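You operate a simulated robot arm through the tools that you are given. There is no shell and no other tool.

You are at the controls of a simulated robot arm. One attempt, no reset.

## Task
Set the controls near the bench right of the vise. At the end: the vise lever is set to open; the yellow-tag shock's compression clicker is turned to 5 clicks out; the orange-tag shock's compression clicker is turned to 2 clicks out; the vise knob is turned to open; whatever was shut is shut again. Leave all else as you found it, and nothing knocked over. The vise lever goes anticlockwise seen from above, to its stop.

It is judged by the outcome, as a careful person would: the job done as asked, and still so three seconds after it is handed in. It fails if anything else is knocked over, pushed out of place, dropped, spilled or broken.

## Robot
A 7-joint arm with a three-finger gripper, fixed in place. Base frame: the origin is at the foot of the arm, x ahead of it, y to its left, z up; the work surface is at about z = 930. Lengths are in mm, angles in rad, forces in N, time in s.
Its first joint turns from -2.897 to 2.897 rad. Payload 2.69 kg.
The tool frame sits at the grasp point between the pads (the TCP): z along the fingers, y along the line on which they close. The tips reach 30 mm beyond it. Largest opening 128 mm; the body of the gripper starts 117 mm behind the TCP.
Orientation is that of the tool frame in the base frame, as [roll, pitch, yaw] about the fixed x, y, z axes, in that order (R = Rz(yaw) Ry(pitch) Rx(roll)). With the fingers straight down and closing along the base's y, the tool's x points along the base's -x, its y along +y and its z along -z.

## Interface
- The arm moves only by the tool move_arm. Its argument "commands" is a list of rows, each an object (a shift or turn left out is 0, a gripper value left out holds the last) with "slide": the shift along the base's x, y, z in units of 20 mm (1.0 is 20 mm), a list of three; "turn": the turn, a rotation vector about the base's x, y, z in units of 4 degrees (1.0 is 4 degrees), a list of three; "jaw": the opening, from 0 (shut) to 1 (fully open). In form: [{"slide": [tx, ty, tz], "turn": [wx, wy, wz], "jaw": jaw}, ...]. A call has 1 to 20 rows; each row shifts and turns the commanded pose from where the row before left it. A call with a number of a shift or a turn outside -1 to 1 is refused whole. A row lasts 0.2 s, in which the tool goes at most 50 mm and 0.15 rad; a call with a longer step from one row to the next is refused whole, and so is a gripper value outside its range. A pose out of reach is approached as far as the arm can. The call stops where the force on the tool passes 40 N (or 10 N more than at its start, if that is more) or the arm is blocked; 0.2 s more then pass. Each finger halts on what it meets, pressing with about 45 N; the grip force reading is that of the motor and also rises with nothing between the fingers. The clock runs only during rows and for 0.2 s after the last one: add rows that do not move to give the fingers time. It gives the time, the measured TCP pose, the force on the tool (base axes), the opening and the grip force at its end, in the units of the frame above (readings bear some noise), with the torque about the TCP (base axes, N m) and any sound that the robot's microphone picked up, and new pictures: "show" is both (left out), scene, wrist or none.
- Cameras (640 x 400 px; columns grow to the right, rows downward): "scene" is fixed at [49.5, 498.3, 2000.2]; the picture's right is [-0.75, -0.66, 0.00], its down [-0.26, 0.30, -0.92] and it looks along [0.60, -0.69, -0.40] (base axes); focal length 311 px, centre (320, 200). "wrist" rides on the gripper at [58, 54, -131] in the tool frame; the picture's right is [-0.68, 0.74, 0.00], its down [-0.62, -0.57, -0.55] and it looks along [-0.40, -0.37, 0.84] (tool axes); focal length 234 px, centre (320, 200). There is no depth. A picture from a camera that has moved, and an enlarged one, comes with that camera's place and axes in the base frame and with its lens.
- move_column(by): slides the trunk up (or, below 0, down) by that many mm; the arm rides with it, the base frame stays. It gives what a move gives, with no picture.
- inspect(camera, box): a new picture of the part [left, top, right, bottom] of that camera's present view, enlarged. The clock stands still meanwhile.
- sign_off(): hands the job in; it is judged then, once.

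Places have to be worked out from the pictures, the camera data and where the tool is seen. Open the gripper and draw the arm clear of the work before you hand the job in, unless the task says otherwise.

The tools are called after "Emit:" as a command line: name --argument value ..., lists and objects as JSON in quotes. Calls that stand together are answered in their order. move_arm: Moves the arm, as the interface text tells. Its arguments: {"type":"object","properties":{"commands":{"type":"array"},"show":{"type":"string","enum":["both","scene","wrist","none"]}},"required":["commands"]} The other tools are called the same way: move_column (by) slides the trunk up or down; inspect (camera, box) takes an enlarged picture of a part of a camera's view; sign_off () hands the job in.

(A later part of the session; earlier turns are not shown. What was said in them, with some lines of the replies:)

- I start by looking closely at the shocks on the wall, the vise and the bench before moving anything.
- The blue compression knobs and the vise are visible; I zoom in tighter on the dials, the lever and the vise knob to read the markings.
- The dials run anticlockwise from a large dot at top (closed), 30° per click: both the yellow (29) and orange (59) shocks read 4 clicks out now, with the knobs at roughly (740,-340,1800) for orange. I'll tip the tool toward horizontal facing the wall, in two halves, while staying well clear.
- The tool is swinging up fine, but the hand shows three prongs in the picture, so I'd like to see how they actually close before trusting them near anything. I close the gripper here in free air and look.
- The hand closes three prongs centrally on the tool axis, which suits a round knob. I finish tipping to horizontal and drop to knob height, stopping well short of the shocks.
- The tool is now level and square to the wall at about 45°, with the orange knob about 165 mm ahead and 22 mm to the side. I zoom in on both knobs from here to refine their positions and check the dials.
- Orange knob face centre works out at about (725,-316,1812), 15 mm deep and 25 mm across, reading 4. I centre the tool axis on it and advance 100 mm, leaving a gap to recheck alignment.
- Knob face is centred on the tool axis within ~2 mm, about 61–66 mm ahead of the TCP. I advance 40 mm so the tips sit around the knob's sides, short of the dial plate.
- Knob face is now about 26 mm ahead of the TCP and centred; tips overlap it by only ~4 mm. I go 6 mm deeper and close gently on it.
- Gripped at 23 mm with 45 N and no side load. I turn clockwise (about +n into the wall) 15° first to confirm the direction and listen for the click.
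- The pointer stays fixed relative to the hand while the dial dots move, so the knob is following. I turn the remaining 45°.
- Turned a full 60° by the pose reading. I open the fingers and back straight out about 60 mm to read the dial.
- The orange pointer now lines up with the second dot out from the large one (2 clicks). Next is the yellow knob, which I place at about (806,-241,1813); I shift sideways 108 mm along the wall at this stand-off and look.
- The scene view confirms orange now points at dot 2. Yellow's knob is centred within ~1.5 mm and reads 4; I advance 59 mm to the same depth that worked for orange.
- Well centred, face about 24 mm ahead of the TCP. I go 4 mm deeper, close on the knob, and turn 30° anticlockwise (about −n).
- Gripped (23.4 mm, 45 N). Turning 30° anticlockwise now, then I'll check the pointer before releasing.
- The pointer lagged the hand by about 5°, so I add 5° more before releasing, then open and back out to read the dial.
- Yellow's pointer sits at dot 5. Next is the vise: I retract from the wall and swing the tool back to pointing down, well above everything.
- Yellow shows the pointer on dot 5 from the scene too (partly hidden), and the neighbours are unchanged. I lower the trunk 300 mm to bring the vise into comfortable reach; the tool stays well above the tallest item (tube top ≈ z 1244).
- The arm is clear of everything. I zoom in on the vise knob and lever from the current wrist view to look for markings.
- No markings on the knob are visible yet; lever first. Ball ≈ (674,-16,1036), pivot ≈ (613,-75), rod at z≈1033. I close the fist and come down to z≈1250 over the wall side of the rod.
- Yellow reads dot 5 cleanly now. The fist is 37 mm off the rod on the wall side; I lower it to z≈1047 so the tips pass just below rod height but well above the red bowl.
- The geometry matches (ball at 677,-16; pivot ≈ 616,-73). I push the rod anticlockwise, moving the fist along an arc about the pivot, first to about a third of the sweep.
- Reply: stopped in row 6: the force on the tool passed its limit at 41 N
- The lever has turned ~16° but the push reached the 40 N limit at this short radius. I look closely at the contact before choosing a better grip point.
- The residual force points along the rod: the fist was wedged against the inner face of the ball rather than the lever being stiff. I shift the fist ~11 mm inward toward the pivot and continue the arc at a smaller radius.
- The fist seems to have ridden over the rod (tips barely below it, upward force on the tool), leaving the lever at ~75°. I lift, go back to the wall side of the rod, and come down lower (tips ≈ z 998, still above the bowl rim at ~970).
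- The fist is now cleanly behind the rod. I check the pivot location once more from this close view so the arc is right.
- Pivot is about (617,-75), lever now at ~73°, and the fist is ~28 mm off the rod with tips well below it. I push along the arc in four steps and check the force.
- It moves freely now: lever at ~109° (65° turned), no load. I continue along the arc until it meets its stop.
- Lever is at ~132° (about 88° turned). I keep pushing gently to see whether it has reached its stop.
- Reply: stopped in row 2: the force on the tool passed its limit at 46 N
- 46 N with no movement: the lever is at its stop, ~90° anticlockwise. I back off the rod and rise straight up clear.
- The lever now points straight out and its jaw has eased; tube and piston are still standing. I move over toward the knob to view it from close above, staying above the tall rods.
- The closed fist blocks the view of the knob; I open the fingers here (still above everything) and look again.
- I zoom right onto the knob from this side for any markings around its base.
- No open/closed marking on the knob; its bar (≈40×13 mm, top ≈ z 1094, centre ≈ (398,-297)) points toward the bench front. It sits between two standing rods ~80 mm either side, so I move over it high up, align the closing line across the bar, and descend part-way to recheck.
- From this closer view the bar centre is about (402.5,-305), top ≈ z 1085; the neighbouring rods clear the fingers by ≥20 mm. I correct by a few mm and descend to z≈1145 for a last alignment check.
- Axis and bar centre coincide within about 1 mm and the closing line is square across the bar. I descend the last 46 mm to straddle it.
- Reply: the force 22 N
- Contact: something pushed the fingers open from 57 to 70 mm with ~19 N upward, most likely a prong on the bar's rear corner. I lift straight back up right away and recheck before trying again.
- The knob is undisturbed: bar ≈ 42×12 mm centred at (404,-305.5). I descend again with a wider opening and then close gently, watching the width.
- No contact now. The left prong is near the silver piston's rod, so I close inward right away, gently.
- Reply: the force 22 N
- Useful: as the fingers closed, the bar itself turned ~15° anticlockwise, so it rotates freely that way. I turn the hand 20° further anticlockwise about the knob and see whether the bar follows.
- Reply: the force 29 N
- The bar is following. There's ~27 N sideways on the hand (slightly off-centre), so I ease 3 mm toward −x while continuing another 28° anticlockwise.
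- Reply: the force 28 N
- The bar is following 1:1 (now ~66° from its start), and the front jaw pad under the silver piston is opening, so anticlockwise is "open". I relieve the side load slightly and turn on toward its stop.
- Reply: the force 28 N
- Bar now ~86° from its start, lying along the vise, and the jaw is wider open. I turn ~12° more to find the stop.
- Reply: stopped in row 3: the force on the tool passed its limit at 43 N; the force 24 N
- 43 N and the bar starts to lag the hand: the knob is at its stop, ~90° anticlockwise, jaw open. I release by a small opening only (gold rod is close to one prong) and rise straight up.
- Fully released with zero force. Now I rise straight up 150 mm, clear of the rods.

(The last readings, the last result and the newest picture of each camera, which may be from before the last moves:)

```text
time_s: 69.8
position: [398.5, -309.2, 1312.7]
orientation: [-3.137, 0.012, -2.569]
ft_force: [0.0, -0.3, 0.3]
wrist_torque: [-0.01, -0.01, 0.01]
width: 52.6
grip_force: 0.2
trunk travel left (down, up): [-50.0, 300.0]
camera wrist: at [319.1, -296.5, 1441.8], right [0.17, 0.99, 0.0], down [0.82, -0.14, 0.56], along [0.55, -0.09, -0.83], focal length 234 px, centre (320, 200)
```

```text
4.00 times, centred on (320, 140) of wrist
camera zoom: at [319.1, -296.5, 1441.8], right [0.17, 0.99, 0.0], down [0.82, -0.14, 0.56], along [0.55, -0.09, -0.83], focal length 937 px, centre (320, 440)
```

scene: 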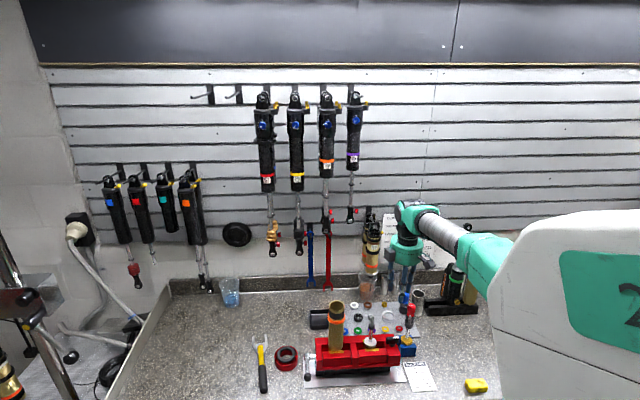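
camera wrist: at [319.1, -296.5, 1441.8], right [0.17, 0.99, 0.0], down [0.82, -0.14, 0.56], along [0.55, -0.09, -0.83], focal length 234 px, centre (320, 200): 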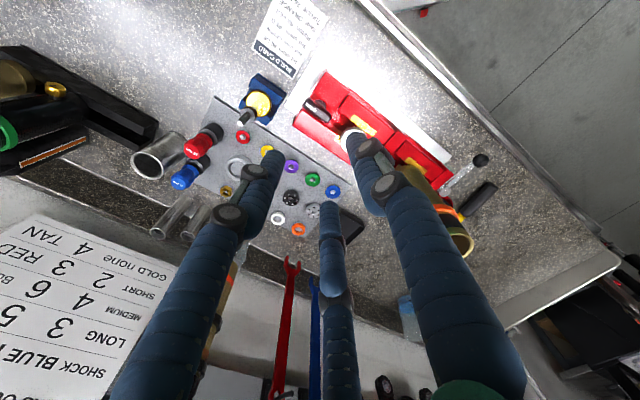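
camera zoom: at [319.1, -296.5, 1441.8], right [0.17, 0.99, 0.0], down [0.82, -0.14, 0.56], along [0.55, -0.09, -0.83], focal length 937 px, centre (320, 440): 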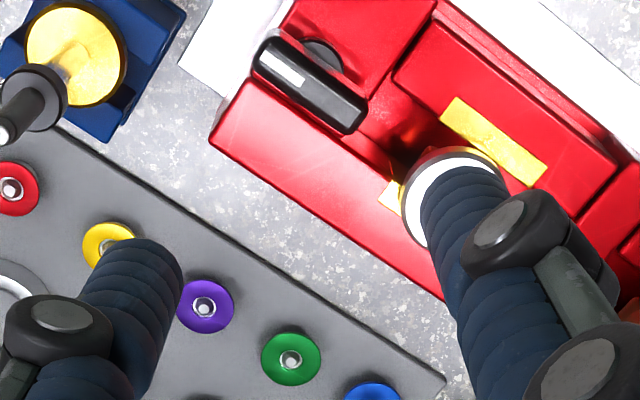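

The knob now lies across (90° turned), jaw open, piston and gold rod undisturbed. I open the hand, rise further and draw back toward the base, clear of the bench items.

Emit:
move_arm --commands '[{"slide": [0, 0.3, 1]}, {"slide": [0, 0.3, 1]}, {"slide": [0, 0.3, 1]}, {"slide": [0, 0.3, 1]}, {"slide": [0, 0.5, 1], "jaw": 0.6}, {"slide": [0, 0.7, 1], "jaw": 0.8}, {"slide": [0, 0.9, 1], "jaw": 1}, {"slide": [0, 1, 1]}, {"slide": [0, 1, 1]}, {"slide": [0, 1, 1]}, {"slide": [0, 1, 0.5]}, {"slide": [0, 1, 0]}, {"slide": [0, 1, 0]}, {}]' --show "both"

Emit:
inspect --camera "scene" --box '[240, 290, 440, 400]'

Emit:
inspect --camera "scene" --box '[230, 80, 390, 180]'

Emit:
inspect --camera "scene" --box '[276, 109, 316, 134]'

Emit:
inspect --camera "scene" --box '[308, 109, 348, 134]'

Emit:
inspect --camera "scene" --box '[280, 330, 344, 370]'

```text
time_s: 72.8
position: [398.7, -124.2, 1522.0]
orientation: [-3.137, 0.01, -2.57]
ft_force: [-1.0, 1.0, 0.2]
wrist_torque: [-0.06, -0.06, 0.02]
width: 128.0
grip_force: 0.0
trunk travel left (down, up): [-50.0, 300.0]
camera wrist: at [319.6, -110.6, 1651.5], right [0.17, 0.99, 0.0], down [0.82, -0.14, 0.56], along [0.55, -0.09, -0.83], focal length 234 px, centre (320, 200)
```

scene: 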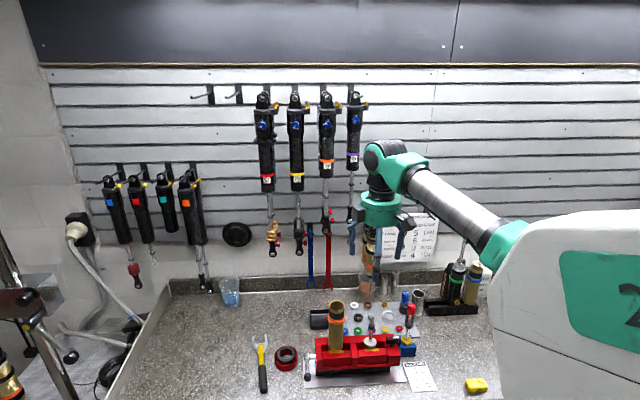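
wrist: 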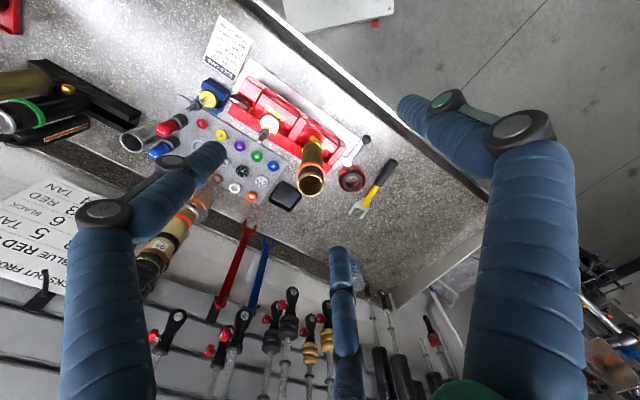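

```text
3.20 times, centred on (340, 345) of scene
camera zoom: at [49.5, 498.3, 2000.2], right [-0.75, -0.66, 0.0], down [-0.26, 0.3, -0.92], along [0.6, -0.69, -0.4], focal length 994 px, centre (256, -264)
```

zoom: 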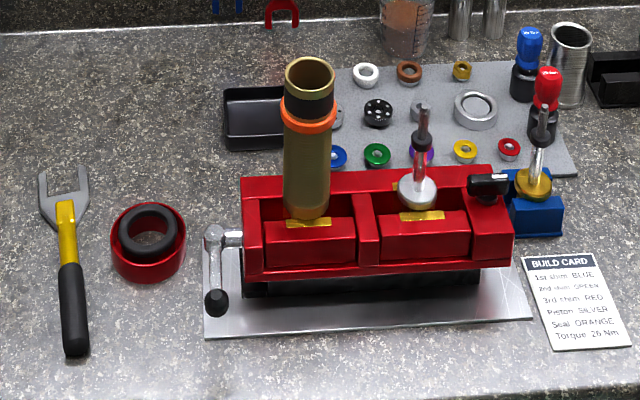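

```text
4.00 times, centred on (310, 130) of scene
camera zoom: at [49.5, 498.3, 2000.2], right [-0.75, -0.66, 0.0], down [-0.26, 0.3, -0.92], along [0.6, -0.69, -0.4], focal length 1242 px, centre (360, 480)
```

zoom: 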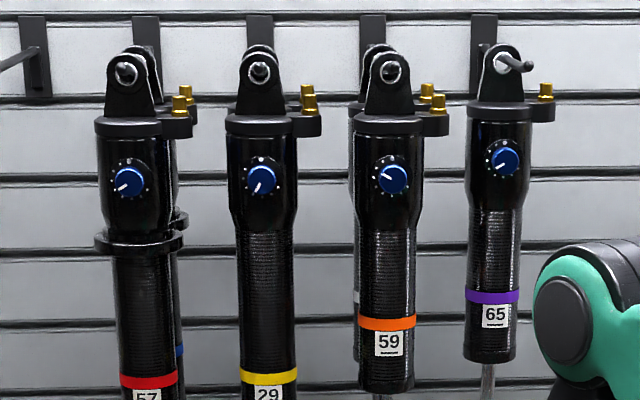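

```text
16.00 times, centred on (296, 122) of scene
camera zoom: at [49.5, 498.3, 2000.2], right [-0.75, -0.66, 0.0], down [-0.26, 0.3, -0.92], along [0.6, -0.69, -0.4], focal length 4969 px, centre (704, 1456)
```

zoom: 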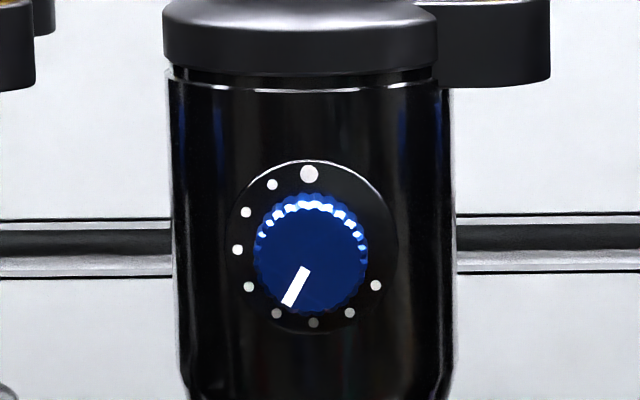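

```text
16.00 times, centred on (328, 122) of scene
camera zoom: at [49.5, 498.3, 2000.2], right [-0.75, -0.66, 0.0], down [-0.26, 0.3, -0.92], along [0.6, -0.69, -0.4], focal length 4969 px, centre (192, 1456)
```

zoom: 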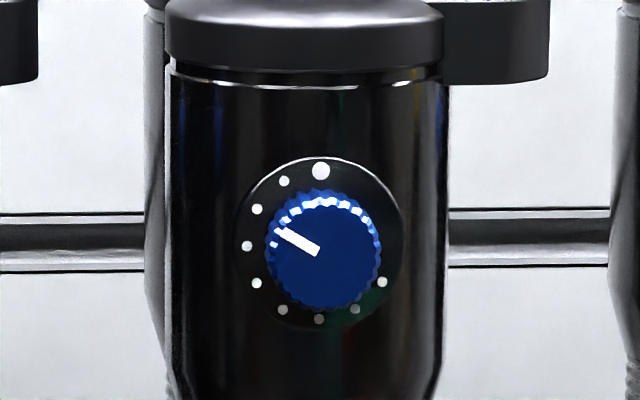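

```text
10.00 times, centred on (312, 350) of scene
camera zoom: at [49.5, 498.3, 2000.2], right [-0.75, -0.66, 0.0], down [-0.26, 0.3, -0.92], along [0.6, -0.69, -0.4], focal length 3106 px, centre (400, -1300)
```

zoom: 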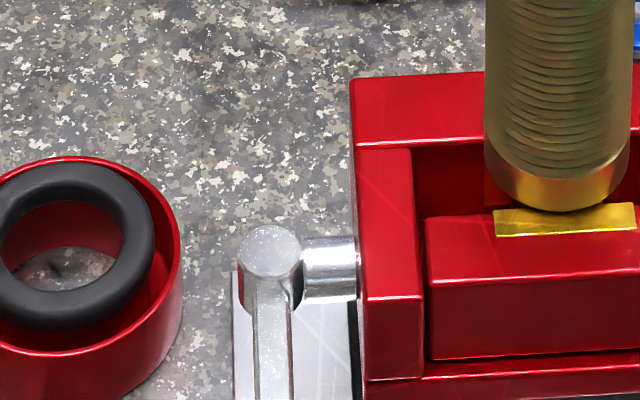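

Everything checks out: lever at its stop, knob turned 90° open, yellow at dot 5, orange at dot 2, all other items in place. I raise the trunk back up to draw the arm fully clear before handing in.

Emit:
move_column --by 300

Emit:
inspect --camera "scene" --box '[0, 0, 640, 400]'

Emit:
inspect --camera "scene" --box '[240, 290, 440, 400]'

```text
time_s: 75.8
position: [399.3, -123.8, 1822.2]
orientation: [-3.136, 0.009, -2.569]
ft_force: [-0.4, -0.3, 0.0]
wrist_torque: [0.01, -0.01, -0.03]
width: 127.9
grip_force: 0.1
trunk travel left (down, up): [-350.0, 0.0]
```

```text
1.00 times, centred on (320, 200) of scene (not enlarged: the box is as wide or as high as the picture)
camera zoom: at [49.5, 498.3, 2000.2], right [-0.75, -0.66, 0.0], down [-0.26, 0.3, -0.92], along [0.6, -0.69, -0.4], focal length 311 px, centre (320, 200)
```

zoom: 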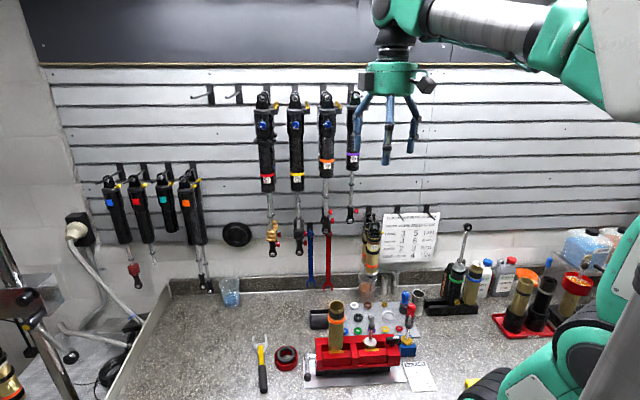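

```text
3.20 times, centred on (340, 345) of scene
camera zoom: at [49.5, 498.3, 2000.2], right [-0.75, -0.66, 0.0], down [-0.26, 0.3, -0.92], along [0.6, -0.69, -0.4], focal length 994 px, centre (256, -264)
```

zoom: 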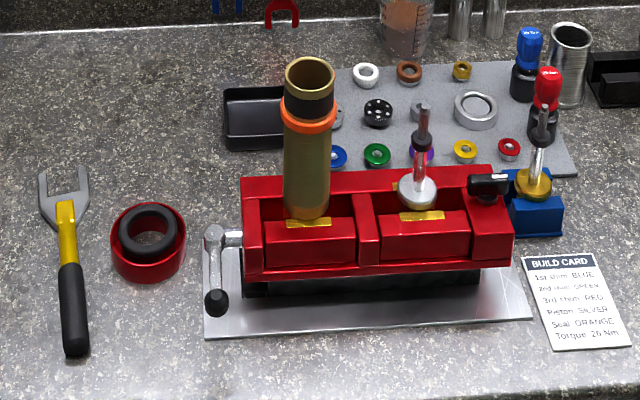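

The arm is clear with the gripper open, the scene is stable, and all four controls are set as asked with nothing else disturbed. I hand the job in.

Emit:
sign_off

```text
The job is handed in.
```

I set all four controls and handed the job in, with the gripper open and the arm drawn clear.

- **Vise lever:** turned about 90° anticlockwise seen from above, until it hit its stop.
- **Yellow-tag shock:** compression clicker moved from 4 to 5 clicks out. The pointer sits on the fifth dot, within a few degrees.
- **Orange-tag shock:** compression clicker moved from 4 to 2 clicks out. The pointer reads on the second dot, within about 8°.
- **Vise knob:** turned about 90° anticlockwise to its stop. The knob has no open or closed marking. I took this as open because it turned freely that way and its jaw opened as it turned.

I opened nothing beyond the vise itself, so there was nothing to shut again. In the last pictures the tube, pistons, bowl, neighbouring shocks and loose parts were all standing where they started.

On the way, the hand jammed briefly against the lever's ball and once touched the knob bar. I backed off both times, and neither moved anything out of place.
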